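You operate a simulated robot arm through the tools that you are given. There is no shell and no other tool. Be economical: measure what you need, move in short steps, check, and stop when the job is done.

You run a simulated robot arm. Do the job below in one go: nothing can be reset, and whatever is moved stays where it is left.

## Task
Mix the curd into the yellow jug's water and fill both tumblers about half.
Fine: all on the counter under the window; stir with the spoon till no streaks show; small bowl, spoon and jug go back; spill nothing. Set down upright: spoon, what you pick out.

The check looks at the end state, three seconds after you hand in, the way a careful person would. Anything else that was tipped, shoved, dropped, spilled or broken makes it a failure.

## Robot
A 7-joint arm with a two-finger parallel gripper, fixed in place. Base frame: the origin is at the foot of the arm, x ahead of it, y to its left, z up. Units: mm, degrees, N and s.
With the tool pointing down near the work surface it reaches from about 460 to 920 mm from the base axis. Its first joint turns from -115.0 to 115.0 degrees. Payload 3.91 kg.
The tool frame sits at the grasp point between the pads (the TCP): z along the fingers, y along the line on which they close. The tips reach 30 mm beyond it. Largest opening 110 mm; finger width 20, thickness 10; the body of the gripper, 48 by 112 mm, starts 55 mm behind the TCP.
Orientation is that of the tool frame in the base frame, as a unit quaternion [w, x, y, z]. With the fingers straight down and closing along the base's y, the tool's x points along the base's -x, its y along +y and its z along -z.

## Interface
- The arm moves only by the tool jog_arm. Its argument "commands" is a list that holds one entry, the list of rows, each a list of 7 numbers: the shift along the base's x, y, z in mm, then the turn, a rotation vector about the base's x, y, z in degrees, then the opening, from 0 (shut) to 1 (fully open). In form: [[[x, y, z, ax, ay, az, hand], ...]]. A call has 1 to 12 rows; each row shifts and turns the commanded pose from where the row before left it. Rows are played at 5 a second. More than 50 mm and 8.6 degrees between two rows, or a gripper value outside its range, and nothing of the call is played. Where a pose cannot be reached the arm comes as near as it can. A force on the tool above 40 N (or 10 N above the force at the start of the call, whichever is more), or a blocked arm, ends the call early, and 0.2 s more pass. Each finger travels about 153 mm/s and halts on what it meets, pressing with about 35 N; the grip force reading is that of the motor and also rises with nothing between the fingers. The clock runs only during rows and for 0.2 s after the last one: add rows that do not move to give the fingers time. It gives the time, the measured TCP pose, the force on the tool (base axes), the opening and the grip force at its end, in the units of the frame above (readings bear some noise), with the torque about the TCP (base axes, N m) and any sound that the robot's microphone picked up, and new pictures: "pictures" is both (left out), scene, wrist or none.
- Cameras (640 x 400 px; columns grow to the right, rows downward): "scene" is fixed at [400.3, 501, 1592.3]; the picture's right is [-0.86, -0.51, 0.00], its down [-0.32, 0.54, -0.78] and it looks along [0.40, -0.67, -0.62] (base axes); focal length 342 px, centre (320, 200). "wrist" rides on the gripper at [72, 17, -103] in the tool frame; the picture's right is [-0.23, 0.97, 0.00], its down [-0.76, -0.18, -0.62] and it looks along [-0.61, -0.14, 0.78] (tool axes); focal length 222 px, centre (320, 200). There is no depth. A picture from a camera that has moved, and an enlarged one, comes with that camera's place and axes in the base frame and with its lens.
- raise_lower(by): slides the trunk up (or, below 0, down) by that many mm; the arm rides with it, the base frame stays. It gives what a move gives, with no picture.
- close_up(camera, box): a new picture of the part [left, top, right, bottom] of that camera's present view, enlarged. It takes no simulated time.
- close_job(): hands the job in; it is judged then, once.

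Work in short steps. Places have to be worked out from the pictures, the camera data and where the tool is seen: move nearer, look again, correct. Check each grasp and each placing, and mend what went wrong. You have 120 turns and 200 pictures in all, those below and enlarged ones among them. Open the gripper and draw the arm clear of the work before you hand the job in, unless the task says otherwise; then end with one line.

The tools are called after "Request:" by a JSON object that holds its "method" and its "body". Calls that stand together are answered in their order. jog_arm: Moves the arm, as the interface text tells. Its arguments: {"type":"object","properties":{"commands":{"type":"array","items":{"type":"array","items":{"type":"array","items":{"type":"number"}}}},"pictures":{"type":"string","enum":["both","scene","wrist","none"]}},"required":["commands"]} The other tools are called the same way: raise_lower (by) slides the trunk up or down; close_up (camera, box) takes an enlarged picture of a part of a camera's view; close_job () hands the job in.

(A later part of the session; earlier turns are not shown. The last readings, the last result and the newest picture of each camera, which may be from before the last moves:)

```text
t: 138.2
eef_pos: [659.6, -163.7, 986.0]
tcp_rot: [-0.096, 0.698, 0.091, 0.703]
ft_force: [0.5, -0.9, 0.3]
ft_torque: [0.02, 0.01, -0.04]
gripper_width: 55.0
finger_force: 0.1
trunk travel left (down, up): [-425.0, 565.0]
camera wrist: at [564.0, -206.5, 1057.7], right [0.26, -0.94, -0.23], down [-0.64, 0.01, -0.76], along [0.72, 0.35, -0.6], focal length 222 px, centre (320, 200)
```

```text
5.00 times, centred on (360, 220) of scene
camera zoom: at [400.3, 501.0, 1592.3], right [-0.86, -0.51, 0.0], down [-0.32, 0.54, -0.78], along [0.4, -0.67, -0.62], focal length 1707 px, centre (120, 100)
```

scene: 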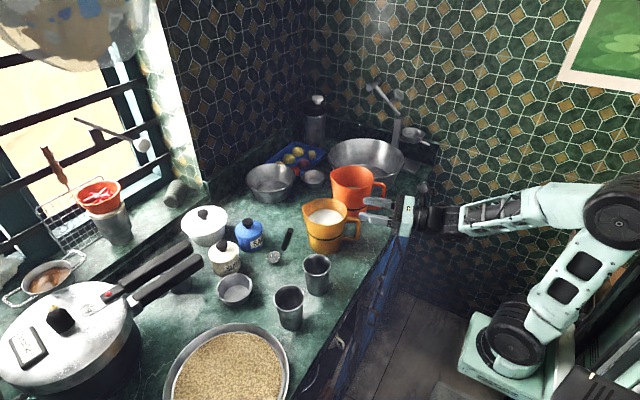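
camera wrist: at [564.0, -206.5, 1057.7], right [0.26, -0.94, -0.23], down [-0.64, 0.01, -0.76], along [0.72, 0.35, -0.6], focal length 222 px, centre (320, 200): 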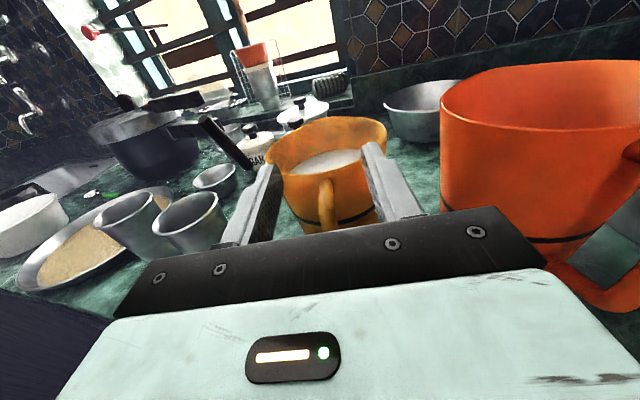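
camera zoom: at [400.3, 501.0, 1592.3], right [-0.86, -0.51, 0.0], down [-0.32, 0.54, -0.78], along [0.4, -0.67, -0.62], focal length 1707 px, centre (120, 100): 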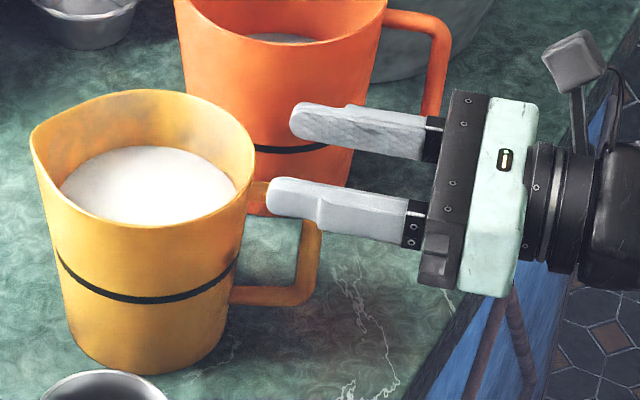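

Aligned to within about 3 mm. I'll descend straddling the handle's top bar.

Request:
{"method": "jog_arm", "body": {"commands": [[[0, 1, -10, 0, 0, 0, 0.5], [0, 0, -10, 0, 0, 0, 0.5], [0, 0, -10, 0, 0, 0, 0.5], [0, 0, -6, 0, 0, 0, 0.5], [0, 0, 0, 0, 0, 0, 0.5]]], "pictures": "wrist"}}

Request:
{"method": "close_up", "body": {"camera": "scene", "box": [300, 180, 420, 260]}}

Request:
{"method": "close_up", "body": {"camera": "wrist", "box": [240, 100, 420, 240]}}

```text
t: 139.4
eef_pos: [663.1, -164.0, 951.8]
tcp_rot: [-0.096, 0.699, 0.091, 0.703]
ft_force: [-0.2, 0.5, 0.0]
ft_torque: [-0.02, -0.04, -0.01]
gripper_width: 55.0
finger_force: 0.1
out of reach, approached as far as the arm can: row 4
trunk travel left (down, up): [-425.0, 565.0]
camera wrist: at [567.0, -206.6, 1023.0], right [0.26, -0.94, -0.23], down [-0.64, 0.01, -0.76], along [0.72, 0.35, -0.6], focal length 222 px, centre (320, 200)
```

wrist: 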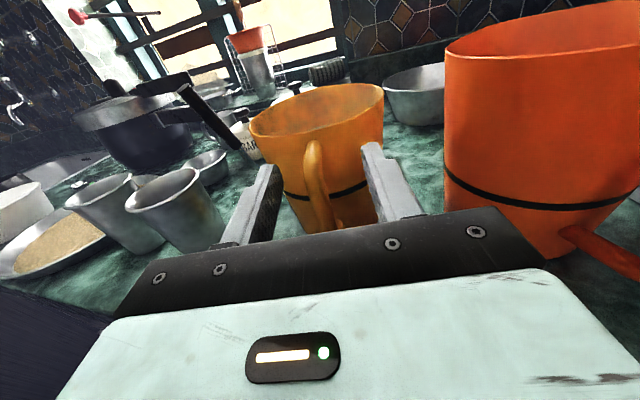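

```text
5.00 times, centred on (360, 220) of scene
camera zoom: at [400.3, 501.0, 1592.3], right [-0.86, -0.51, 0.0], down [-0.32, 0.54, -0.78], along [0.4, -0.67, -0.62], focal length 1707 px, centre (120, 100)
```

zoom: 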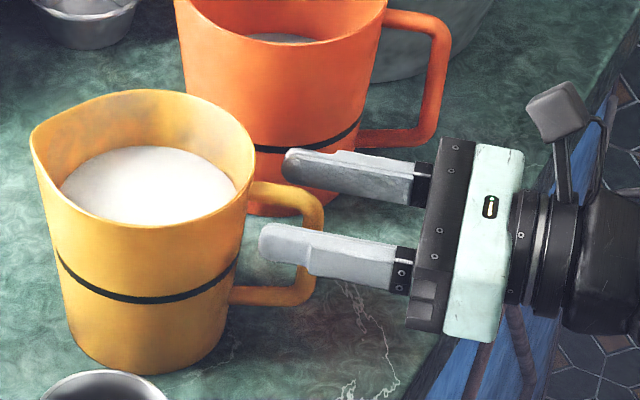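

```text
2.86 times, centred on (330, 170) of wrist
camera zoom: at [567.0, -206.6, 1023.0], right [0.26, -0.94, -0.23], down [-0.64, 0.01, -0.76], along [0.72, 0.35, -0.6], focal length 635 px, centre (291, 286)
```

zoom: 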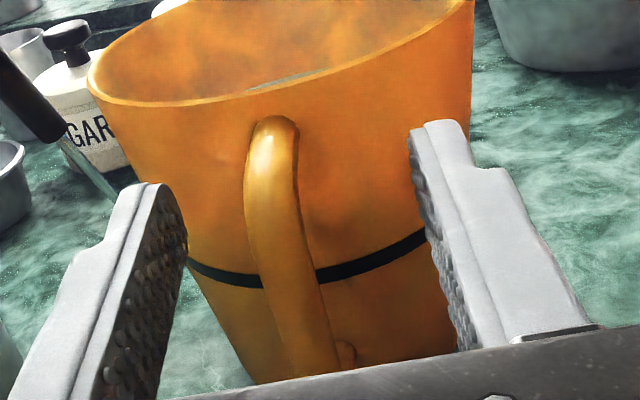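

The handle is between the pads. I'll fine-tune (6 mm forward, 4 mm up, 2 mm to +y) so the pads clamp the corner and top bar, then close gradually.

Request:
{"method": "jog_arm", "body": {"commands": [[[5, 3, 4, 0, 0, 0, 0.5], [0, 0, 0, 0, 0, 0, 0.4], [0, 0, 0, 0, 0, 0, 0.3], [0, 0, 0, 0, 0, 0, 0.2], [0, 0, 0, 0, 0, 0, 0.1], [0, 0, 0, 0, 0, 0, 0], [0, 0, 0, 0, 0, 0, 0]]], "pictures": "wrist"}}

Request:
{"method": "close_up", "body": {"camera": "scene", "box": [300, 180, 420, 260]}}

Request:
{"method": "close_up", "body": {"camera": "wrist", "box": [240, 100, 420, 240]}}

```text
t: 141.0
eef_pos: [668.2, -160.3, 956.1]
tcp_rot: [-0.096, 0.699, 0.091, 0.703]
ft_force: [0.2, -0.6, 2.3]
ft_torque: [-0.12, -0.12, -0.16]
gripper_width: 12.0
finger_force: 34.9
trunk travel left (down, up): [-425.0, 565.0]
camera wrist: at [572.1, -203.5, 1027.2], right [0.26, -0.94, -0.23], down [-0.64, 0.01, -0.77], along [0.72, 0.35, -0.6], focal length 222 px, centre (320, 200)
```

wrist: 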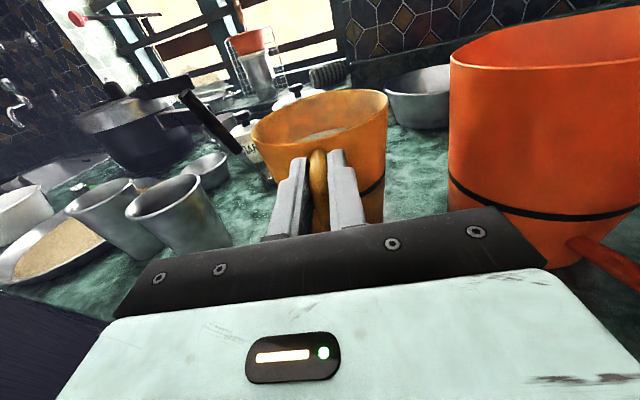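

```text
5.00 times, centred on (360, 220) of scene
camera zoom: at [400.3, 501.0, 1592.3], right [-0.86, -0.51, 0.0], down [-0.32, 0.54, -0.78], along [0.4, -0.67, -0.62], focal length 1707 px, centre (120, 100)
```

zoom: 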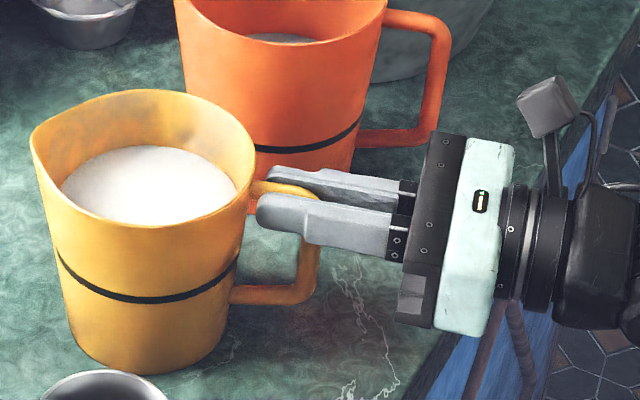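

```text
2.86 times, centred on (330, 170) of wrist
camera zoom: at [572.1, -203.5, 1027.2], right [0.26, -0.94, -0.23], down [-0.64, 0.01, -0.77], along [0.72, 0.35, -0.6], focal length 635 px, centre (291, 286)
```

zoom: 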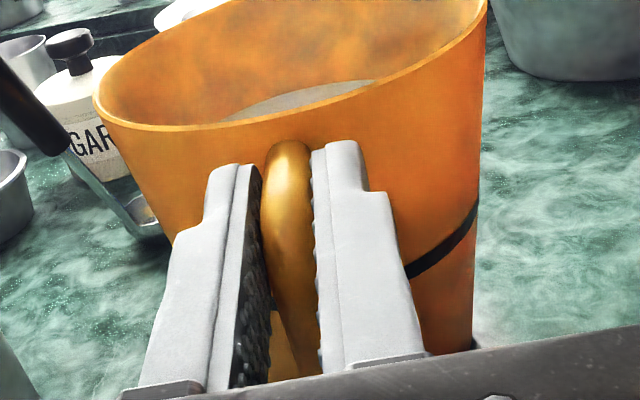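

The handle is clamped (12 mm, 35 N), with home at TCP (668.2, -160.3, 956.1). I'll lift a few millimetres slowly and check for sagging.

Request:
{"method": "jog_arm", "body": {"commands": [[[0, 0, 2, 0, 0, 0, 0], [0, 0, 2, 0, 0, 0, 0], [0, 0, 3, 0, 0, 0, 0], [0, 0, 3, 0, 0, 0, 0], [0, 0, 0, 0, 0, 0, 0]]], "pictures": "none"}}

Request:
{"method": "close_up", "body": {"camera": "scene", "box": [300, 180, 420, 260]}}

Request:
{"method": "close_up", "body": {"camera": "wrist", "box": [240, 80, 420, 240]}}

```text
t: 142.2
eef_pos: [669.6, -160.1, 964.3]
tcp_rot: [-0.096, 0.699, 0.092, 0.702]
ft_force: [0.4, -0.4, -7.2]
ft_torque: [-0.19, 0.63, 0.02]
gripper_width: 11.7
finger_force: 35.4
trunk travel left (down, up): [-425.0, 565.0]
```

```text
5.00 times, centred on (360, 220) of scene
camera zoom: at [400.3, 501.0, 1592.3], right [-0.86, -0.51, 0.0], down [-0.32, 0.54, -0.78], along [0.4, -0.67, -0.62], focal length 1707 px, centre (120, 100)
```

zoom: 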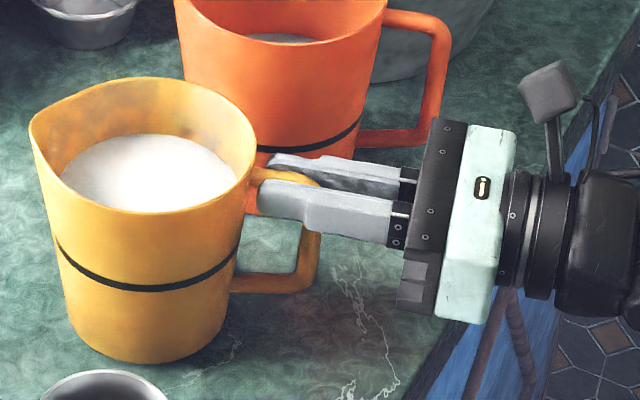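

```text
2.50 times, centred on (330, 160) of wrist
camera zoom: at [572.5, -203.5, 1036.7], right [0.26, -0.94, -0.23], down [-0.64, 0.01, -0.76], along [0.72, 0.35, -0.6], focal length 555 px, centre (295, 300)
```

zoom: 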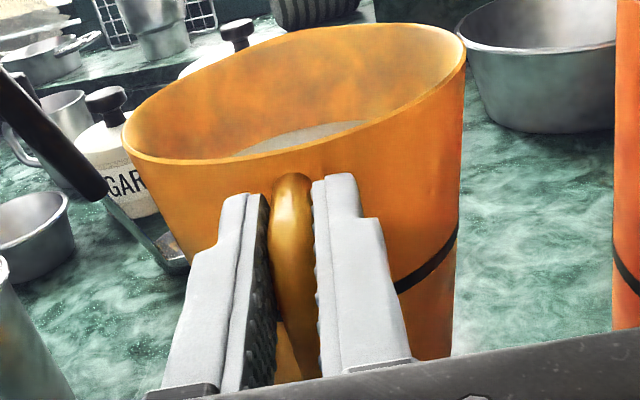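

Held level, bearing about 7 N. I'll lift slowly straight up first.

Request:
{"method": "jog_arm", "body": {"commands": [[[0, 0, 4, 0, 0, 0, 0], [0, 0, 7, 0, 0, 0, 0], [0, 0, 10, 0, 0, 0, 0], [0, 0, 12, 0, 0, 0, 0], [0, 0, 12, 0, 0, 0, 0], [0, 0, 12, 0, 0, 0, 0], [0, 0, 12, 0, 0, 0, 0], [0, 0, 12, 0, 0, 0, 0], [0, 0, 12, 0, 0, 0, 0], [0, 0, 12, 0, 0, 0, 0], [0, 0, 8, 0, 0, 0, 0], [0, 0, 4, 0, 0, 0, 0]]], "pictures": "both"}}

```text
t: 144.8
eef_pos: [669.6, -161.6, 1082.7]
tcp_rot: [-0.095, 0.699, 0.091, 0.703]
ft_force: [-0.6, 0.4, -7.9]
ft_torque: [-0.13, 0.6, 0.0]
gripper_width: 11.9
finger_force: 35.2
trunk travel left (down, up): [-425.0, 565.0]
camera wrist: at [572.9, -203.2, 1153.7], right [0.26, -0.94, -0.23], down [-0.64, 0.01, -0.76], along [0.72, 0.35, -0.6], focal length 222 px, centre (320, 200)
```

scene: 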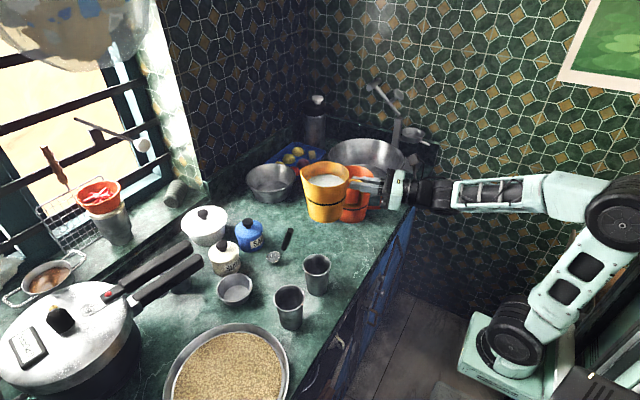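
wrist: 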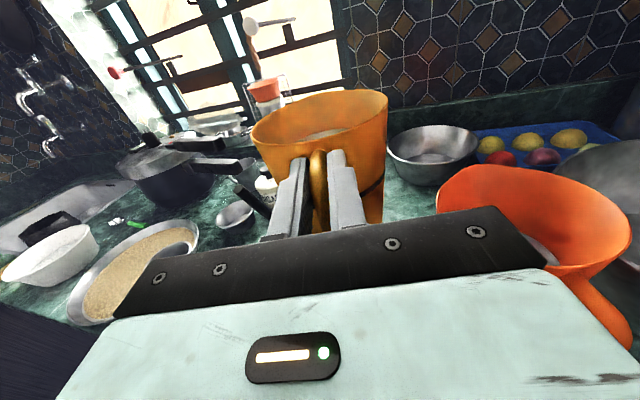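

Steady at 7.9 N. I'll yaw to heading +50° while moving toward the tumbler-A side, slowly.

Request:
{"method": "jog_arm", "body": {"commands": [[[-4, 2, 0, 0, 0, 2, 0], [-6, 4, 0, 0, 0, 3, 0], [-7, 4, 0, 0, 0, 3, 0], [-7, 5, 0, 0, 0, 3.3, 0], [-8, 5, 0, 0, 0, 3.3, 0], [-8, 5, 0, 0, 0, 3.3, 0], [-8, 5, 0, 0, 0, 3.3, 0], [-8, 5, 0, 0, 0, 3.3, 0], [-8, 5, 0, 0, 0, 3.3, 0], [-7, 5, 0, 0, 0, 3.3, 0], [-5, 4, 0, 0, 0, 2, 0], [-3, 2, 0, 0, 0, 2, 0]]], "pictures": "both"}}

```text
t: 147.4
eef_pos: [589.1, -109.0, 1081.4]
tcp_rot: [-0.304, 0.638, 0.298, 0.641]
ft_force: [0.5, -0.2, -6.9]
ft_torque: [-0.47, 0.42, 0.02]
gripper_width: 11.6
finger_force: 34.6
trunk travel left (down, up): [-425.0, 565.0]
camera wrist: at [535.9, -199.5, 1153.6], right [0.75, -0.62, -0.23], down [-0.53, -0.36, -0.76], along [0.39, 0.7, -0.6], focal length 222 px, centre (320, 200)
```

scene: 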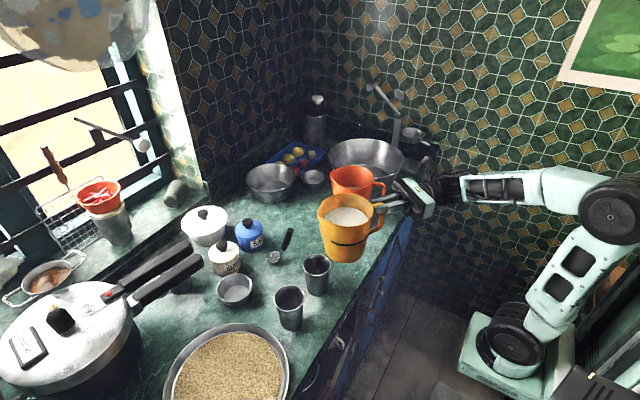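
wrist: 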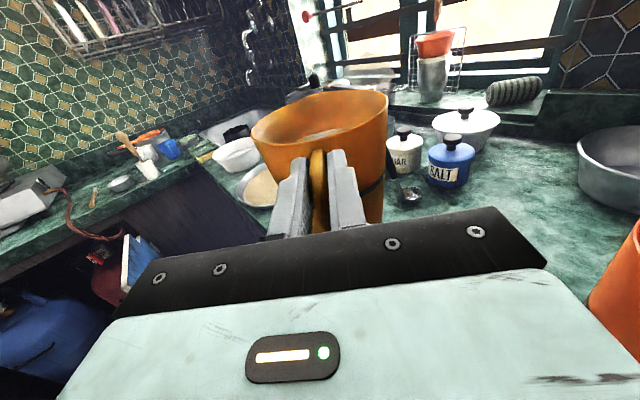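

Heading +50° is reached and the jug is level, with the spout over tumbler A at height. I'll tilt to 28° (before pouring starts), keeping the spout above A.

Request:
{"method": "jog_arm", "body": {"commands": [[[-0.4, -0.5, 0, -3.08, 2.55, 0, 0], [0, 0, 0, -3.08, 2.55, 0, 0], [0.5, 0.7, 0, -3.08, 2.55, 0, 0], [1, 1.3, 0, -3.08, 2.55, 0, 0], [1.5, 1.8, 0, -3.08, 2.55, 0, 0], [2, 2.5, 0, -3.08, 2.55, 0, 0], [0, 0, 0, 0, 0, 0, 0]]], "pictures": "wrist"}}

Request:
{"method": "close_up", "body": {"camera": "scene", "box": [260, 170, 420, 330]}}

```text
t: 149.0
eef_pos: [594.6, -103.8, 1082.3]
tcp_rot: [-0.234, 0.759, 0.354, 0.494]
ft_force: [-0.3, 0.2, -8.5]
ft_torque: [-0.3, 0.29, 0.01]
gripper_width: 11.8
finger_force: 34.6
trunk travel left (down, up): [-425.0, 565.0]
camera wrist: at [565.2, -164.2, 1189.9], right [0.69, -0.69, -0.21], down [-0.7, -0.56, -0.45], along [0.19, 0.46, -0.87], focal length 222 px, centre (320, 200)
```

wrist: 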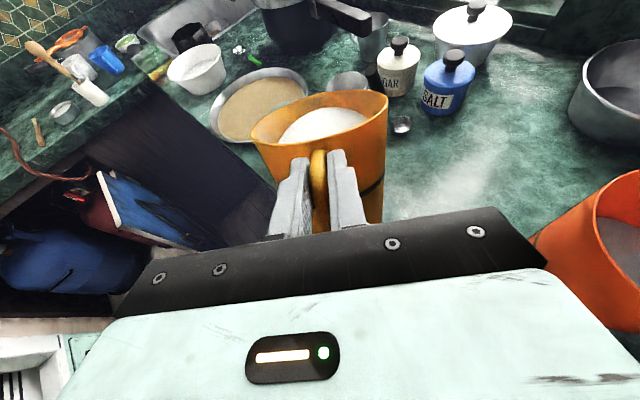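

```text
2.50 times, centred on (340, 250) of scene
camera zoom: at [400.3, 501.0, 1592.3], right [-0.86, -0.51, 0.0], down [-0.32, 0.54, -0.78], along [0.4, -0.67, -0.62], focal length 854 px, centre (270, 75)
```

zoom: 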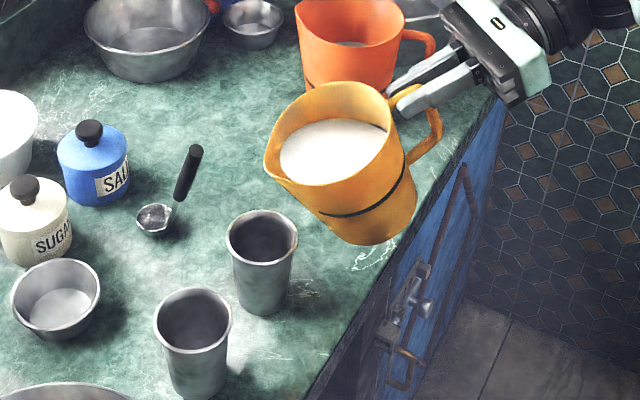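

The spout tip appears where predicted, near (690, 11). I'll tilt to 28° and lower so the lip is about 50 mm above the tumbler's rim.

Request:
{"method": "jog_arm", "body": {"commands": [[[2.4, 1.5, -4, -3.08, 2.55, 0, 0], [0, -0.5, -8, 0, 0, 0, 0], [0, -0.5, -10, 0, 0, 0, 0], [0, 0, -10, 0, 0, 0, 0], [0, 0, -5, 0, 0, 0, 0], [0, 0, 0, 0, 0, 0, 0]]], "pictures": "none"}}

Request:
{"method": "close_up", "body": {"camera": "scene", "box": [270, 190, 400, 310]}}

```text
t: 150.4
eef_pos: [595.3, -104.7, 1045.1]
tcp_rot: [-0.221, 0.775, 0.362, 0.469]
ft_force: [-0.3, 0.6, -7.4]
ft_torque: [-0.26, 0.22, -0.02]
gripper_width: 12.1
finger_force: 34.9
trunk travel left (down, up): [-425.0, 565.0]
```

```text
3.33 times, centred on (335, 250) of scene
camera zoom: at [400.3, 501.0, 1592.3], right [-0.86, -0.51, 0.0], down [-0.32, 0.54, -0.78], along [0.4, -0.67, -0.62], focal length 1138 px, centre (270, 33)
```

zoom: 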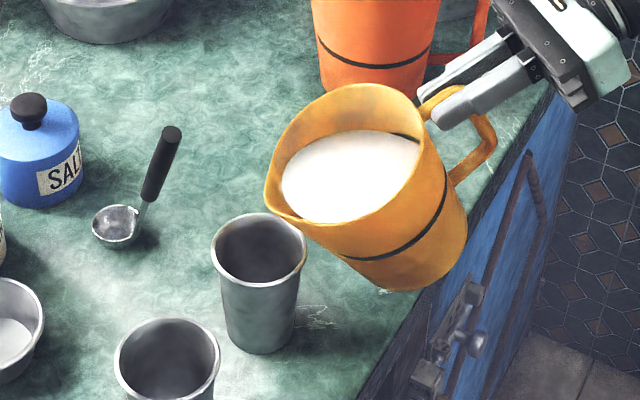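

The lip is over the near half of tumbler A's mouth. I'll tilt in 2° steps about the lip to 33° and see if flow begins.

Request:
{"method": "jog_arm", "body": {"commands": [[[1.4, 1.7, 5, -1.54, 1.27, 0, 0], [1.5, 1.85, 5, -1.54, 1.27, 0, 0], [0.8, 1, 2.4, -0.77, 0.64, 0, 0], [0, 0, 0, 0, 0, 0, 0]]], "pictures": "none"}}

Request:
{"method": "close_up", "body": {"camera": "scene", "box": [270, 190, 400, 310]}}

```text
t: 151.4
eef_pos: [600.1, -100.8, 1057.8]
tcp_rot: [-0.205, 0.795, 0.371, 0.434]
ft_force: [0.7, 0.1, -7.7]
ft_torque: [-0.22, 0.2, 0.02]
gripper_width: 12.0
finger_force: 34.9
trunk travel left (down, up): [-425.0, 565.0]
```

```text
3.33 times, centred on (335, 250) of scene
camera zoom: at [400.3, 501.0, 1592.3], right [-0.86, -0.51, 0.0], down [-0.32, 0.54, -0.78], along [0.4, -0.67, -0.62], focal length 1138 px, centre (270, 33)
```

zoom: 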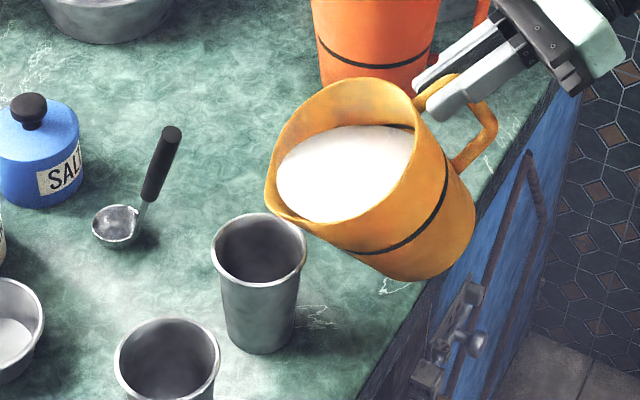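

No flow yet, but the surface is close to the spout. Two more degrees at a time.

Request:
{"method": "jog_arm", "body": {"commands": [[[1.6, 2, 4.8, -1.54, 1.27, 0, 0], [0.8, 1, 2.4, -0.77, 0.64, 0, 0], [0, 0, 0, 0, 0, 0, 0]]], "pictures": "none"}}

Request:
{"method": "close_up", "body": {"camera": "scene", "box": [270, 190, 400, 310]}}

```text
t: 152.2
eef_pos: [602.4, -96.0, 1064.5]
tcp_rot: [-0.196, 0.806, 0.376, 0.413]
ft_force: [0.9, 0.2, -7.1]
ft_torque: [-0.2, 0.2, 0.01]
gripper_width: 11.5
finger_force: 34.9
trunk travel left (down, up): [-425.0, 565.0]
```

```text
3.33 times, centred on (335, 250) of scene
camera zoom: at [400.3, 501.0, 1592.3], right [-0.86, -0.51, 0.0], down [-0.32, 0.54, -0.78], along [0.4, -0.67, -0.62], focal length 1138 px, centre (270, 33)
```

zoom: 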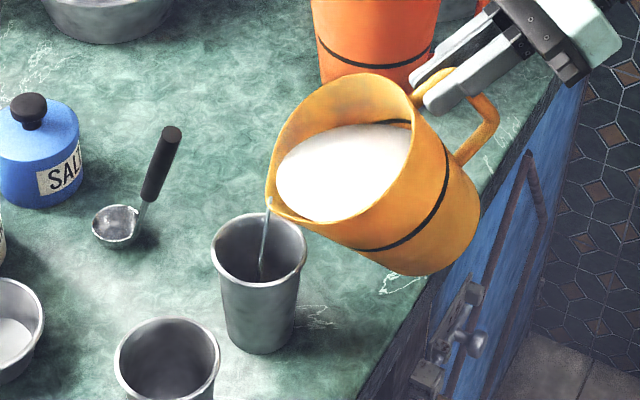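

A thin stream falls inside tumbler A. I'll add 1.5° and let it run for a second.

Request:
{"method": "jog_arm", "body": {"commands": [[[1.2, 1.2, 3.6, -1.15, 0.95, 0, 0], [0, 0, 0, 0, 0, 0, 0], [0, 0, 0, 0, 0, 0, 0], [0, 0, 0, 0, 0, 0, 0], [0, 0, 0, 0, 0, 0, 0]]], "pictures": "none"}}

Request:
{"method": "close_up", "body": {"camera": "scene", "box": [270, 190, 400, 310]}}

```text
t: 153.4
eef_pos: [603.2, -94.5, 1068.4]
tcp_rot: [-0.19, 0.811, 0.378, 0.403]
ft_force: [0.3, 0.2, -7.3]
ft_torque: [-0.13, 0.15, -0.02]
gripper_width: 11.8
finger_force: 35.1
trunk travel left (down, up): [-425.0, 565.0]
```

```text
3.33 times, centred on (335, 250) of scene
camera zoom: at [400.3, 501.0, 1592.3], right [-0.86, -0.51, 0.0], down [-0.32, 0.54, -0.78], along [0.4, -0.67, -0.62], focal length 1138 px, centre (270, 33)
```

zoom: 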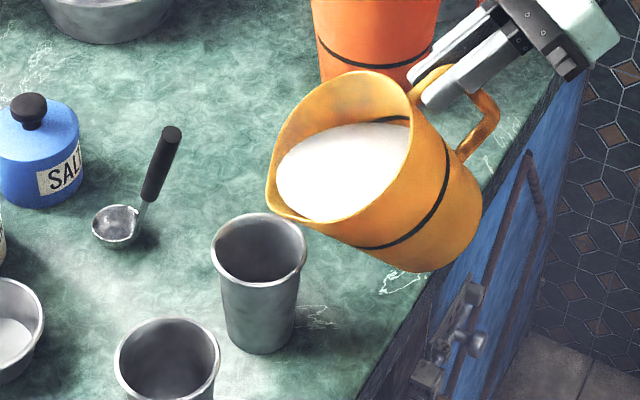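

The flow stopped by itself at this angle, so pouring is well controlled. I'll tilt 4° more in steps and dwell.

Request:
{"method": "jog_arm", "body": {"commands": [[[1.8, 2.2, 4.7, -1.54, 1.27, 0, 0], [0, 0, 0, 0, 0, 0, 0], [1.9, 2.3, 4.6, -1.54, 1.27, 0, 0], [0, 0, 0, 0, 0, 0, 0], [0, 0, 0, 0, 0, 0, 0], [0, 0, 0, 0, 0, 0, 0]]], "pictures": "none"}}

Request:
{"method": "close_up", "body": {"camera": "scene", "box": [270, 190, 400, 310]}}

```text
t: 154.8
eef_pos: [607.0, -89.4, 1077.0]
tcp_rot: [-0.177, 0.825, 0.385, 0.374]
ft_force: [0.5, 0.4, -6.4]
ft_torque: [-0.14, 0.09, -0.01]
gripper_width: 12.0
finger_force: 35.2
trunk travel left (down, up): [-425.0, 565.0]
```

```text
3.33 times, centred on (335, 250) of scene
camera zoom: at [400.3, 501.0, 1592.3], right [-0.86, -0.51, 0.0], down [-0.32, 0.54, -0.78], along [0.4, -0.67, -0.62], focal length 1138 px, centre (270, 33)
```

zoom: 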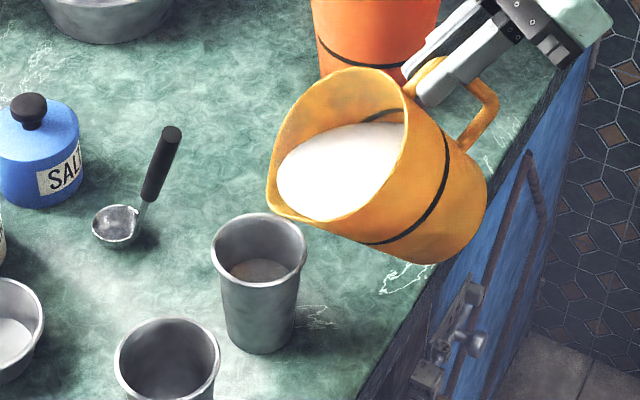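

Liquid is now visible in tumbler A. I'll enlarge to judge its level.

Request:
{"method": "close_up", "body": {"camera": "scene", "box": [320, 245, 376, 300]}}

Request:
{"method": "close_up", "body": {"camera": "scene", "box": [325, 245, 375, 300]}}

```text
7.27 times, centred on (348, 272) of scene
camera zoom: at [400.3, 501.0, 1592.3], right [-0.86, -0.51, 0.0], down [-0.32, 0.54, -0.78], along [0.4, -0.67, -0.62], focal length 2483 px, centre (116, -327)
```

zoom: 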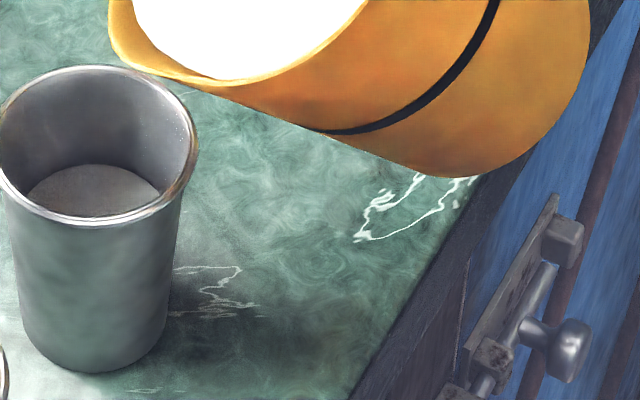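

```text
7.27 times, centred on (350, 272) of scene
camera zoom: at [400.3, 501.0, 1592.3], right [-0.86, -0.51, 0.0], down [-0.32, 0.54, -0.78], along [0.4, -0.67, -0.62], focal length 2483 px, centre (102, -327)
```

zoom: 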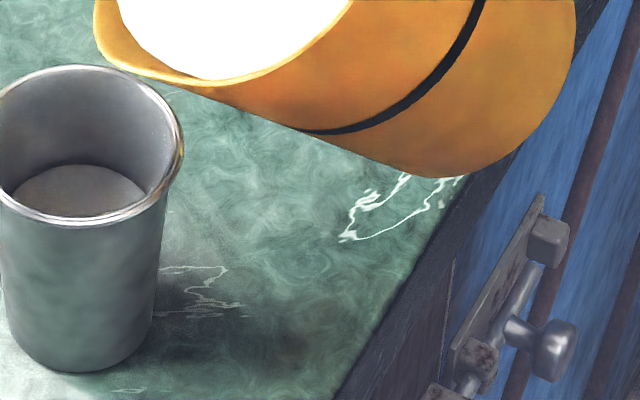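

The disk's far edge puts the level near z 887, about half of the 842–932 depth, and the jug lightened by about 1.2 N, so tumbler A is about half full. I'll tilt back about the lip to stop, then rise.

Request:
{"method": "jog_arm", "body": {"commands": [[[-3.7, -4.5, -9.2, 3.08, -2.55, 0, 0], [-3.5, -4.2, -9.5, 3.08, -2.55, 0, 0], [-3.1, -3.7, -9.8, 3.08, -2.55, 0, 0], [0, 0, 0, 0, 0, 0, 0], [0, 0, 8, 0, 0, 0, 0], [0, 0, 12, 0, 0, 0, 0], [0, 0, 14, 0, 0, 0, 0], [0, 0, 4, 0, 0, 0, 0], [0, 0, 0, 0, 0, 0, 0]]], "pictures": "none"}}

Request:
{"method": "close_up", "body": {"camera": "scene", "box": [270, 180, 400, 310]}}

```text
t: 156.8
eef_pos: [597.4, -102.8, 1086.4]
tcp_rot: [-0.216, 0.782, 0.364, 0.458]
ft_force: [-0.1, 0.5, -6.4]
ft_torque: [-0.25, 0.19, 0.02]
gripper_width: 11.8
finger_force: 35.2
trunk travel left (down, up): [-425.0, 565.0]
```

```text
3.08 times, centred on (335, 245) of scene
camera zoom: at [400.3, 501.0, 1592.3], right [-0.86, -0.51, 0.0], down [-0.32, 0.54, -0.78], along [0.4, -0.67, -0.62], focal length 1051 px, centre (274, 62)
```

zoom: 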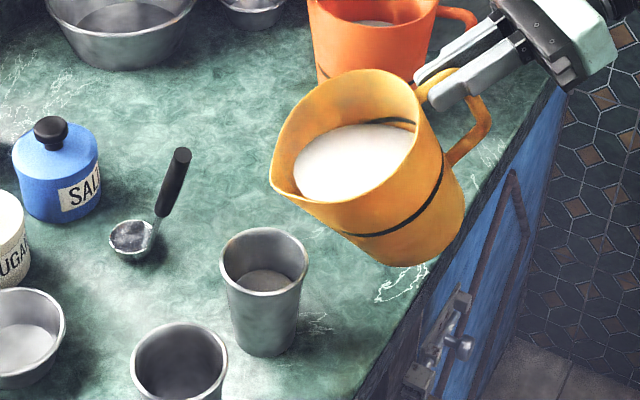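

Tumbler A is done and the jug is steady at about 25° tilt, which is below its pouring angle now. For tumbler B I'll use heading about +35°, with the trunk lower so the wrist has room. First up 135 mm, then trunk down 100 mm.

Request:
{"method": "jog_arm", "body": {"commands": [[[0, 0, 6, 0, 0, 0, 0], [0, 0, 12, 0, 0, 0, 0], [0, 0, 15, 0, 0, 0, 0], [0, 0, 15, 0, 0, 0, 0], [0, 0, 15, 0, 0, 0, 0], [0, 0, 15, 0, 0, 0, 0], [0, 0, 15, 0, 0, 0, 0], [0, 0, 15, 0, 0, 0, 0], [0, 0, 12, 0, 0, 0, 0], [0, 0, 10, 0, 0, 0, 0], [0, 0, 5, 0, 0, 0, 0], [0, 0, 0, 0, 0, 0, 0]]], "pictures": "none"}}

Request:
{"method": "raise_lower", "body": {"by": -100}}

Request:
{"method": "close_up", "body": {"camera": "scene", "box": [240, 150, 480, 330]}}

```text
t: 159.4
eef_pos: [597.6, -103.2, 1222.2]
tcp_rot: [-0.217, 0.781, 0.365, 0.458]
ft_force: [0.3, 0.0, -6.4]
ft_torque: [-0.22, 0.2, 0.01]
gripper_width: 11.7
finger_force: 34.8
trunk travel left (down, up): [-425.0, 565.0]
```

```text
t: 160.7
eef_pos: [596.8, -103.6, 1121.8]
tcp_rot: [-0.216, 0.782, 0.364, 0.458]
ft_force: [0.0, -0.1, -5.8]
ft_torque: [-0.23, 0.13, -0.03]
gripper_width: 11.7
finger_force: 34.7
trunk travel left (down, up): [-325.0, 665.0]
```

```text
2.22 times, centred on (360, 240) of scene
camera zoom: at [400.3, 501.0, 1592.3], right [-0.86, -0.51, 0.0], down [-0.32, 0.54, -0.78], along [0.4, -0.67, -0.62], focal length 759 px, centre (231, 111)
```

zoom: 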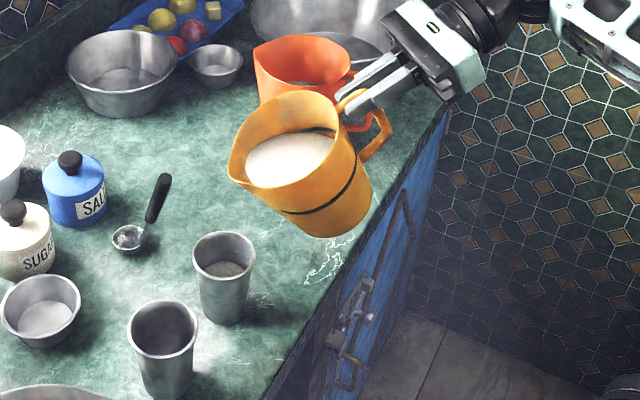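

Now I'll translate toward tumbler B at this height while yawing to +35°.

Request:
{"method": "jog_arm", "body": {"commands": [[[-1, 5, 0, 0, 0, -0.8, 0], [-2, 10, 0, 0, 0, -1.2, 0], [-2.5, 14, 0, 0, 0, -1.4, 0], [-3, 15, 0, 0, 0, -1.4, 0], [-3, 15, 0, 0, 0, -1.4, 0], [-3, 15, 0, 0, 0, -1.4, 0], [-3, 15, 0, 0, 0, -1.4, 0], [-3, 15, 0, 0, 0, -1.4, 0], [-3, 15, 0, 0, 0, -1.4, 0], [-2.5, 13, 0, 0, 0, -1.4, 0], [-2, 9, 0, 0, 0, -1, 0], [0, 4.5, 0, 0, 0, -0.8, 0]]], "pictures": "none"}}

Request:
{"method": "close_up", "body": {"camera": "scene", "box": [240, 150, 480, 330]}}

```text
t: 163.3
eef_pos: [612.7, 36.9, 1101.5]
tcp_rot: [-0.154, 0.822, 0.258, 0.483]
ft_force: [0.3, -0.1, -5.7]
ft_torque: [-0.18, 0.25, 0.0]
gripper_width: 11.9
finger_force: 35.2
out of reach, approached as far as the arm can: row 5, 6, 7, 8, 9, 10
trunk travel left (down, up): [-325.0, 665.0]
```

```text
2.22 times, centred on (360, 240) of scene
camera zoom: at [400.3, 501.0, 1592.3], right [-0.86, -0.51, 0.0], down [-0.32, 0.54, -0.78], along [0.4, -0.67, -0.62], focal length 759 px, centre (231, 111)
```

zoom: 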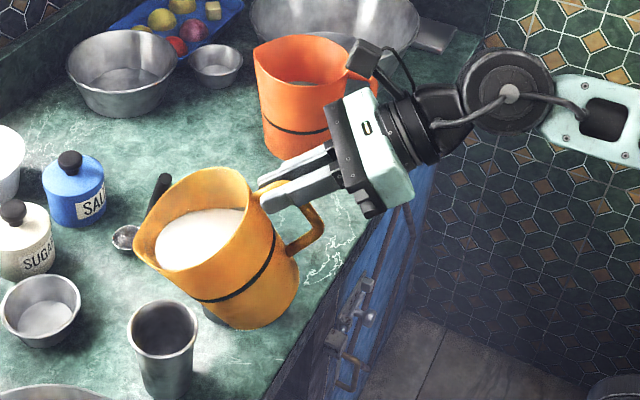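

A close-in limit again pushed the tool forward and a bit down, but nothing is touched. I'll rise at once, then use heading +45° for tumbler B, which keeps the wrist farther out.

Request:
{"method": "jog_arm", "body": {"commands": [[[0, 0, 10, 0, 0, 1, 0], [0, -2, 12, 0, 0, 1.5, 0], [-3, -2, 8, 0, 0, 1.5, 0], [-4, -2, 0, 0, 0, 1.5, 0], [-4, -2, 0, 0, 0, 1.5, 0], [-4, -2, 0, 0, 0, 1.5, 0], [-4, -2, 0, 0, 0, 1.5, 0], [-3, -2, 0, 0, 0, 0, 0], [-2, -1, 0, 0, 0, 0, 0], [0, 0, 0, 0, 0, 0, 0]]], "pictures": "none"}}

Request:
{"method": "close_up", "body": {"camera": "scene", "box": [240, 150, 480, 330]}}

```text
t: 165.5
eef_pos: [588.6, 22.7, 1132.3]
tcp_rot: [-0.196, 0.796, 0.329, 0.468]
ft_force: [-0.1, 0.1, -6.8]
ft_torque: [-0.22, 0.22, 0.02]
gripper_width: 11.8
finger_force: 35.0
trunk travel left (down, up): [-325.0, 665.0]
```

```text
2.22 times, centred on (360, 240) of scene
camera zoom: at [400.3, 501.0, 1592.3], right [-0.86, -0.51, 0.0], down [-0.32, 0.54, -0.78], along [0.4, -0.67, -0.62], focal length 759 px, centre (231, 111)
```

zoom: 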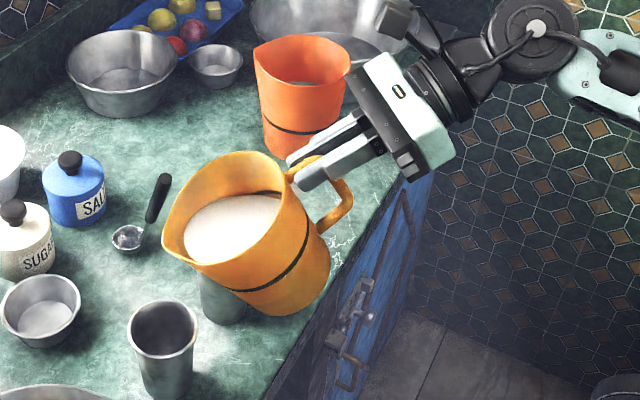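

Now well positioned: the spout is at (691, 125), tumbler B's rim centre at (698, 132.5), and there were no limit flags. I'll tilt to 36° and lower the lip toward the tumbler gently.

Request:
{"method": "jog_arm", "body": {"commands": [[[3.7, 3.7, 0, -2.84, 2.82, 0, 0], [3.4, 3.4, 0, -2.2, 2.18, 0, 0], [0, 0, -5, 0, 0, 0, 0], [0, 0, -9, 0, 0, 0, 0], [0, 0, -11, 0, 0, 0, 0], [0, 0, -12, 0, 0, 0, 0], [0, 0, -12, 0, 0, 0, 0], [0, 0, -9, 0, 0, 0, 0], [0, 0, -5, 0, 0, 0, 0], [0, 0, 0, 0, 0, 0, 0]]], "pictures": "none"}}

Request:
{"method": "close_up", "body": {"camera": "scene", "box": [250, 210, 400, 340]}}

```text
t: 167.7
eef_pos: [594.9, 29.6, 1069.3]
tcp_rot: [-0.176, 0.824, 0.341, 0.418]
ft_force: [0.3, -0.5, -5.6]
ft_torque: [-0.15, 0.12, -0.01]
gripper_width: 12.0
finger_force: 34.6
trunk travel left (down, up): [-325.0, 665.0]
```

```text
3.08 times, centred on (325, 275) of scene
camera zoom: at [400.3, 501.0, 1592.3], right [-0.86, -0.51, 0.0], down [-0.32, 0.54, -0.78], along [0.4, -0.67, -0.62], focal length 1051 px, centre (305, -31)
```

zoom: 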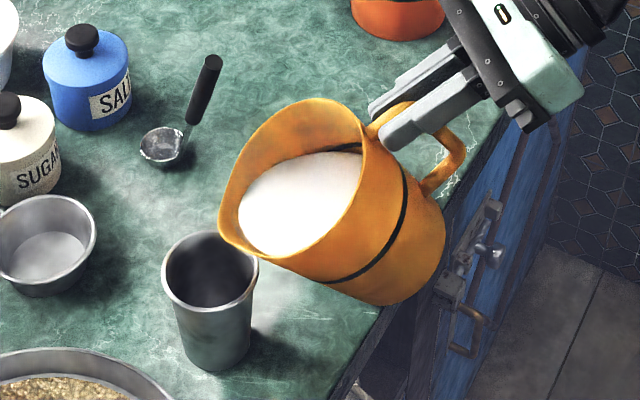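

The lip is over tumbler B's mouth. I'll tilt in 2° steps to about 41°.

Request:
{"method": "jog_arm", "body": {"commands": [[[2, 2, 4.8, -1.42, 1.41, 0, 0], [0, 0, 0, 0, 0, 0, 0], [2, 2, 4.7, -1.42, 1.41, 0, 0], [0, 0, 0, 0, 0, 0, 0], [0.5, 0.5, 1.2, -0.36, 0.35, 0, 0]]], "pictures": "none"}}

Request:
{"method": "close_up", "body": {"camera": "scene", "box": [250, 210, 400, 340]}}

```text
t: 168.9
eef_pos: [599.1, 33.6, 1079.0]
tcp_rot: [-0.162, 0.84, 0.347, 0.385]
ft_force: [0.4, 0.0, -6.3]
ft_torque: [-0.12, 0.13, 0.01]
gripper_width: 11.7
finger_force: 35.0
trunk travel left (down, up): [-325.0, 665.0]
```

```text
3.08 times, centred on (325, 275) of scene
camera zoom: at [400.3, 501.0, 1592.3], right [-0.86, -0.51, 0.0], down [-0.32, 0.54, -0.78], along [0.4, -0.67, -0.62], focal length 1051 px, centre (305, -31)
```

zoom: 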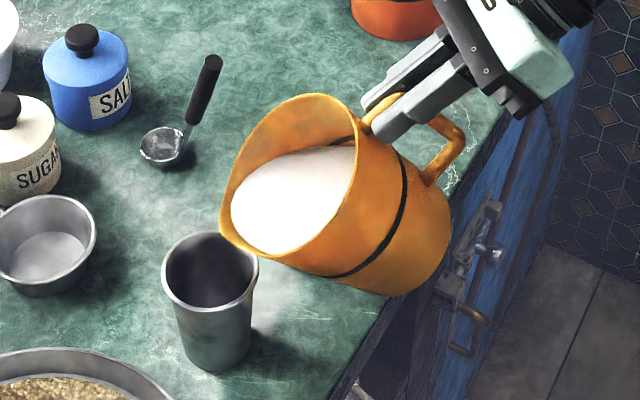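

No flow yet at 40.7°. Another 2° with a brief dwell.

Request:
{"method": "jog_arm", "body": {"commands": [[[2, 2, 4.6, -1.42, 1.41, 0, 0], [0, 0, 0, 0, 0, 0, 0]]], "pictures": "none"}}

Request:
{"method": "close_up", "body": {"camera": "scene", "box": [250, 210, 400, 340]}}

```text
t: 169.5
eef_pos: [600.1, 34.9, 1084.1]
tcp_rot: [-0.156, 0.846, 0.351, 0.369]
ft_force: [0.3, 0.4, -5.9]
ft_torque: [-0.13, 0.09, -0.02]
gripper_width: 11.8
finger_force: 34.7
trunk travel left (down, up): [-325.0, 665.0]
```

```text
3.08 times, centred on (325, 275) of scene
camera zoom: at [400.3, 501.0, 1592.3], right [-0.86, -0.51, 0.0], down [-0.32, 0.54, -0.78], along [0.4, -0.67, -0.62], focal length 1051 px, centre (305, -31)
```

zoom: 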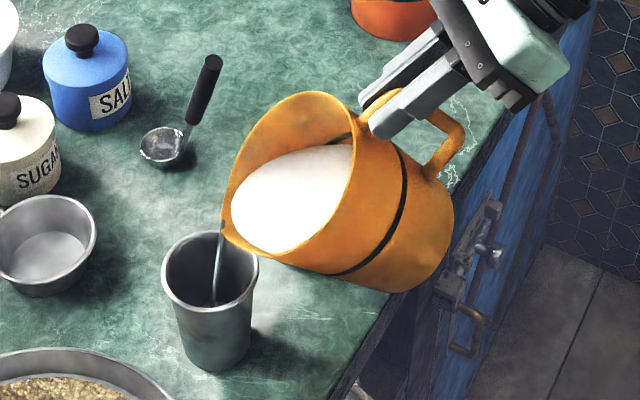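

A stream falls inside tumbler B, starting at about 42°. Tumbler A took about 5.5° of tilt for half, so I'll go 4° further in steps with dwells.

Request:
{"method": "jog_arm", "body": {"commands": [[[0, 0, 0, 0, 0, 0, 0], [2.1, 2.1, 4.4, -1.42, 1.41, 0, 0], [0, 0, 0, 0, 0, 0, 0], [0, 0, 0, 0, 0, 0, 0], [2.2, 2.2, 4.2, -1.42, 1.41, 0, 0], [0, 0, 0, 0, 0, 0, 0], [0, 0, 0, 0, 0, 0, 0], [0, 0, 0, 0, 0, 0, 0]]], "pictures": "none"}}

Request:
{"method": "close_up", "body": {"camera": "scene", "box": [250, 260, 370, 340]}}

```text
t: 171.3
eef_pos: [604.4, 38.5, 1093.1]
tcp_rot: [-0.143, 0.858, 0.356, 0.34]
ft_force: [-0.4, -0.9, -6.2]
ft_torque: [-0.05, 0.03, 0.01]
gripper_width: 12.1
finger_force: 35.2
trunk travel left (down, up): [-325.0, 665.0]
```

```text
5.00 times, centred on (310, 300) of scene
camera zoom: at [400.3, 501.0, 1592.3], right [-0.86, -0.51, 0.0], down [-0.32, 0.54, -0.78], along [0.4, -0.67, -0.62], focal length 1707 px, centre (370, -300)
```

zoom: 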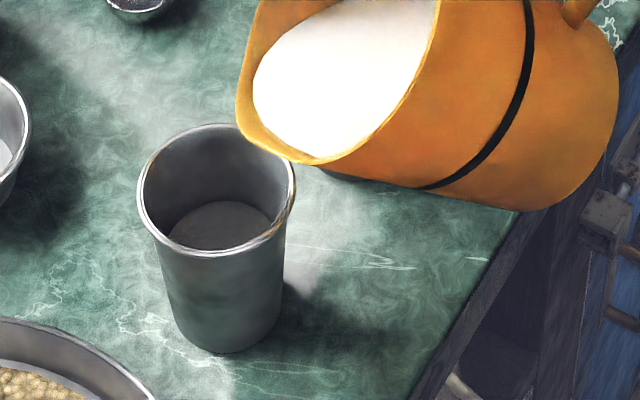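

B's level reads near z 883, against about 887 in A. I'll add a touch more (0.8°), then tilt back.

Request:
{"method": "jog_arm", "body": {"commands": [[[0.9, 0.9, 1.7, -0.57, 0.56, 0, 0], [0, 0, 0, 0, 0, 0, 0], [0, 0, 0, 0, 0, 0, 0], [0, 0, 0, 0, 0, 0, 0]]], "pictures": "none"}}

Request:
{"method": "close_up", "body": {"camera": "scene", "box": [250, 260, 370, 340]}}

```text
t: 172.3
eef_pos: [605.0, 40.3, 1094.3]
tcp_rot: [-0.141, 0.861, 0.356, 0.334]
ft_force: [0.6, -0.7, -5.5]
ft_torque: [-0.05, 0.04, -0.03]
gripper_width: 11.8
finger_force: 35.1
trunk travel left (down, up): [-325.0, 665.0]
```

```text
5.00 times, centred on (310, 300) of scene
camera zoom: at [400.3, 501.0, 1592.3], right [-0.86, -0.51, 0.0], down [-0.32, 0.54, -0.78], along [0.4, -0.67, -0.62], focal length 1707 px, centre (370, -300)
```

zoom: 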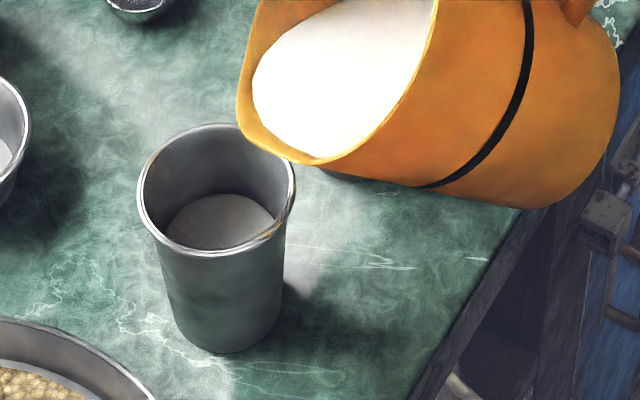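

Tumbler B now reads about half (z≈888). I'll tilt back about the lip while rising slightly, then climb away.

Request:
{"method": "jog_arm", "body": {"commands": [[[-5.2, -5.2, -7, 2.98, -2.96, 0, 0], [-4.4, -4.4, -4, 2.84, -2.82, 0, 0], [-4.1, -4.1, 0, 2.84, -2.82, 0, 0], [-3.5, -3.5, 2, 2.84, -2.82, 0, 0], [-1, -1, 8, 1.4, -1.4, 0, 0], [0, 0, 12, 0, 0, 0, 0], [0, 0, 12, 0, 0, 0, 0], [0, 0, 10, 0, 0, 0, 0], [0, 0, 5, 0, 0, 0, 0], [0, 0, 0, 0, 0, 0, 0]]], "pictures": "none"}}

Request:
{"method": "close_up", "body": {"camera": "scene", "box": [240, 150, 480, 340]}}

```text
t: 174.5
eef_pos: [602.8, 25.0, 1125.1]
tcp_rot: [-0.195, 0.797, 0.33, 0.466]
ft_force: [-0.7, 1.1, -5.6]
ft_torque: [-0.19, 0.16, 0.02]
gripper_width: 11.8
finger_force: 35.3
out of reach, approached as far as the arm can: row 4
trunk travel left (down, up): [-325.0, 665.0]
```

```text
2.11 times, centred on (360, 245) of scene
camera zoom: at [400.3, 501.0, 1592.3], right [-0.86, -0.51, 0.0], down [-0.32, 0.54, -0.78], along [0.4, -0.67, -0.62], focal length 719 px, centre (236, 105)
```

zoom: 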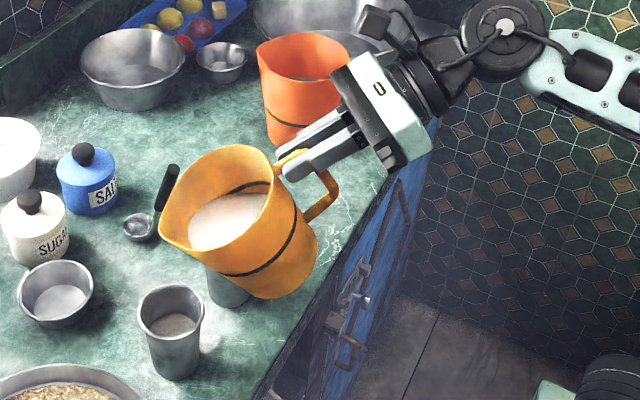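

Both tumblers are half full. I'll move the jug back toward -y at this height, reversing the outbound path.

Request:
{"method": "jog_arm", "body": {"commands": [[[0, -5, 3, 0, 0, 0.5, 0], [0, -9, 3, 0, 0, 0.5, 0], [0, -12, 2, 0, 0, 0.5, 0], [0, -13, 0, 0, 0, 0.5, 0], [0, -13, 0, 0, 0, 0.5, 0], [0, -13, 0, 0, 0, 0.5, 0], [0, -13, 0, 0, 0, 0.5, 0], [0, -13, 0, 0, 0, 0.5, 0], [0, -13, 0, 0, 0, 0.5, 0], [0, -12, 0, 0, 0, 0.3, 0], [0, -8, 0, 0, 0, 0, 0], [0, -4, 0, 0, 0, 0, 0]]], "pictures": "none"}}

Request:
{"method": "raise_lower", "body": {"by": 100}}

```text
t: 177.1
eef_pos: [601.1, -102.4, 1133.9]
tcp_rot: [-0.214, 0.783, 0.363, 0.458]
ft_force: [-0.4, -0.6, -4.9]
ft_torque: [-0.22, 0.15, -0.01]
gripper_width: 12.0
finger_force: 34.6
trunk travel left (down, up): [-325.0, 665.0]
```

```text
t: 178.4
eef_pos: [601.3, -103.1, 1233.3]
tcp_rot: [-0.215, 0.783, 0.363, 0.457]
ft_force: [0.5, -0.3, -5.2]
ft_torque: [-0.2, 0.15, 0.01]
gripper_width: 11.7
finger_force: 35.0
trunk travel left (down, up): [-425.0, 565.0]
```

I'll untilt to level while lowering to carrying height.

Request:
{"method": "jog_arm", "body": {"commands": [[[-1, -1, -10, 3.2, -2.64, 0, 0], [-1, -1, -16, 3.2, -2.64, 0, 0], [-1, -1, -18, 3.2, -2.64, 0, 0], [-1, -1, -18, 3.2, -2.64, 0, 0], [-1, -1, -18, 3.2, -2.64, 0, 0], [0, 0, -18, 3.2, -2.64, 0, 0], [0, 0, -18, 3.2, -2.64, 0, 0], [0, 0, -16, 0, 0, 0, 0], [0, 0, -10, 0, 0, 0, 0], [0, 0, -5, 0, 0, 0, 0], [0, 0, 0, 0, 0, 0, 0]]], "pictures": "none"}}

Request:
{"method": "close_up", "body": {"camera": "scene", "box": [240, 150, 480, 340]}}

```text
t: 180.8
eef_pos: [597.3, -108.2, 1086.1]
tcp_rot: [-0.301, 0.643, 0.297, 0.638]
ft_force: [0.1, 0.4, -6.0]
ft_torque: [-0.38, 0.3, 0.01]
gripper_width: 11.8
finger_force: 34.9
trunk travel left (down, up): [-425.0, 565.0]
```

```text
2.11 times, centred on (360, 245) of scene
camera zoom: at [400.3, 501.0, 1592.3], right [-0.86, -0.51, 0.0], down [-0.32, 0.54, -0.78], along [0.4, -0.67, -0.62], focal length 719 px, centre (236, 105)
```

zoom: 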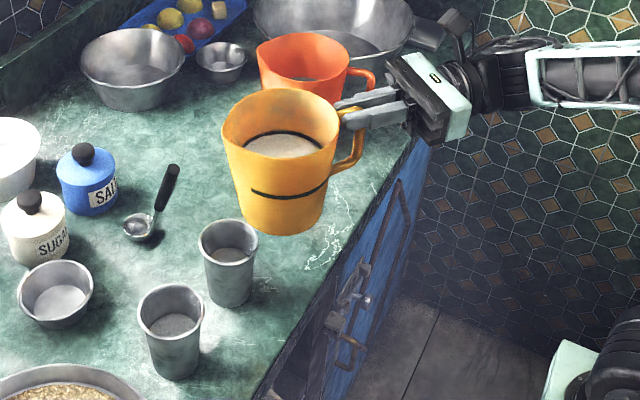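

The jug is level. I'll yaw back to +15° and go over its home spot.

Request:
{"method": "jog_arm", "body": {"commands": [[[3, -2, 0, 0, 0, -2, 0], [5, -4, 0, 0, 0, -2, 0], [6, -5, 0, 0, 0, -3.2, 0], [7, -5, 0, 0, 0, -3.3, 0], [7, -5, 0, 0, 0, -3.3, 0], [8, -5, 0, 0, 0, -3.3, 0], [8, -5, 0, 0, 0, -3.3, 0], [8, -5, 0, 0, 0, -3.3, 0], [7, -5, 0, 0, 0, -3.3, 0], [6, -5, 0, 0, 0, -3.2, 0], [5, -4, 0, 0, 0, -3, 0], [2, -2, 0, 0, 0, -2, 0]]], "pictures": "none"}}

```text
t: 183.4
eef_pos: [669.2, -159.6, 1085.6]
tcp_rot: [-0.095, 0.703, 0.089, 0.699]
ft_force: [-0.9, 0.5, -5.6]
ft_torque: [-0.11, 0.44, 0.03]
gripper_width: 11.7
finger_force: 35.2
trunk travel left (down, up): [-425.0, 565.0]
```

Matches the home pose within half a degree. I'll correct that and lower to just above the counter.

Request:
{"method": "jog_arm", "body": {"commands": [[[0, -0.5, -5, 0.13, -0.5, 0, 0], [0, 0, -10, 0, 0, 0, 0], [0, 0, -13, 0, 0, 0, 0], [0, 0, -14, 0, 0, 0, 0], [0, 0, -14, 0, 0, 0, 0], [0, 0, -14, 0, 0, 0, 0], [0, 0, -14, 0, 0, 0, 0], [0, 0, -13, 0, 0, 0, 0], [0, 0, -11, 0, 0, 0, 0], [0, 0, -8, 0, 0, 0, 0], [0, 0, -4, 0, 0, 0, 0], [0, 0, 0, 0, 0, 0, 0]]], "pictures": "none"}}

Request:
{"method": "close_up", "body": {"camera": "scene", "box": [280, 180, 420, 270]}}

```text
t: 186.0
eef_pos: [669.5, -159.2, 965.4]
tcp_rot: [-0.095, 0.7, 0.089, 0.702]
ft_force: [-0.5, 0.1, -5.8]
ft_torque: [-0.09, 0.44, 0.0]
gripper_width: 12.0
finger_force: 35.3
trunk travel left (down, up): [-425.0, 565.0]
```

```text
4.44 times, centred on (350, 225) of scene
camera zoom: at [400.3, 501.0, 1592.3], right [-0.86, -0.51, 0.0], down [-0.32, 0.54, -0.78], along [0.4, -0.67, -0.62], focal length 1518 px, centre (187, 89)
```

zoom: 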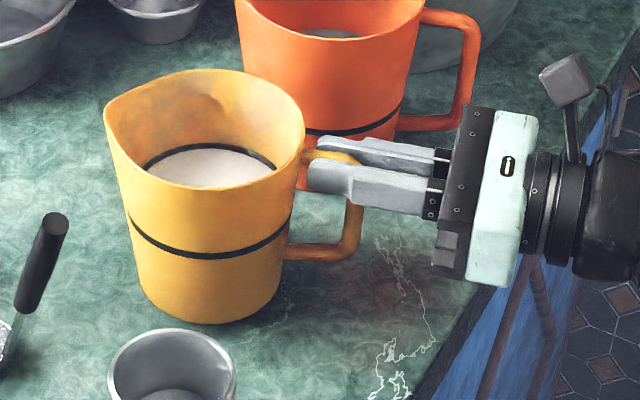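

About 8 mm to go. I'll lower in small steps until contact.

Request:
{"method": "jog_arm", "body": {"commands": [[[0, 0, -3, 0, 0, 0, 0], [-0.5, -0.5, -2, 0, 0, 0, 0], [0, 0, -1.5, 0, 0, 0, 0], [0, 0, -1, 0, 0, 0, 0], [0, 0, 0, 0, 0, 0, 0]]], "pictures": "none"}}

```text
t: 187.2
eef_pos: [668.0, -160.6, 958.2]
tcp_rot: [-0.095, 0.7, 0.089, 0.702]
ft_force: [-0.7, 0.7, -4.9]
ft_torque: [-0.08, 0.44, 0.0]
gripper_width: 11.9
finger_force: 34.6
trunk travel left (down, up): [-425.0, 565.0]
```

Request:
{"method": "jog_arm", "body": {"commands": [[[0, 0, -1, 0, 0, 0, 0], [0, 0, -1, 0, 0, 0, 0], [0, 0, 0, 0, 0, 0, 0]]], "pictures": "none"}}

```text
t: 188.0
eef_pos: [668.8, -160.2, 956.9]
tcp_rot: [-0.095, 0.7, 0.09, 0.703]
ft_force: [0.0, -0.4, -2.0]
ft_torque: [-0.08, 0.02, 0.0]
gripper_width: 11.7
finger_force: 35.3
trunk travel left (down, up): [-425.0, 565.0]
```

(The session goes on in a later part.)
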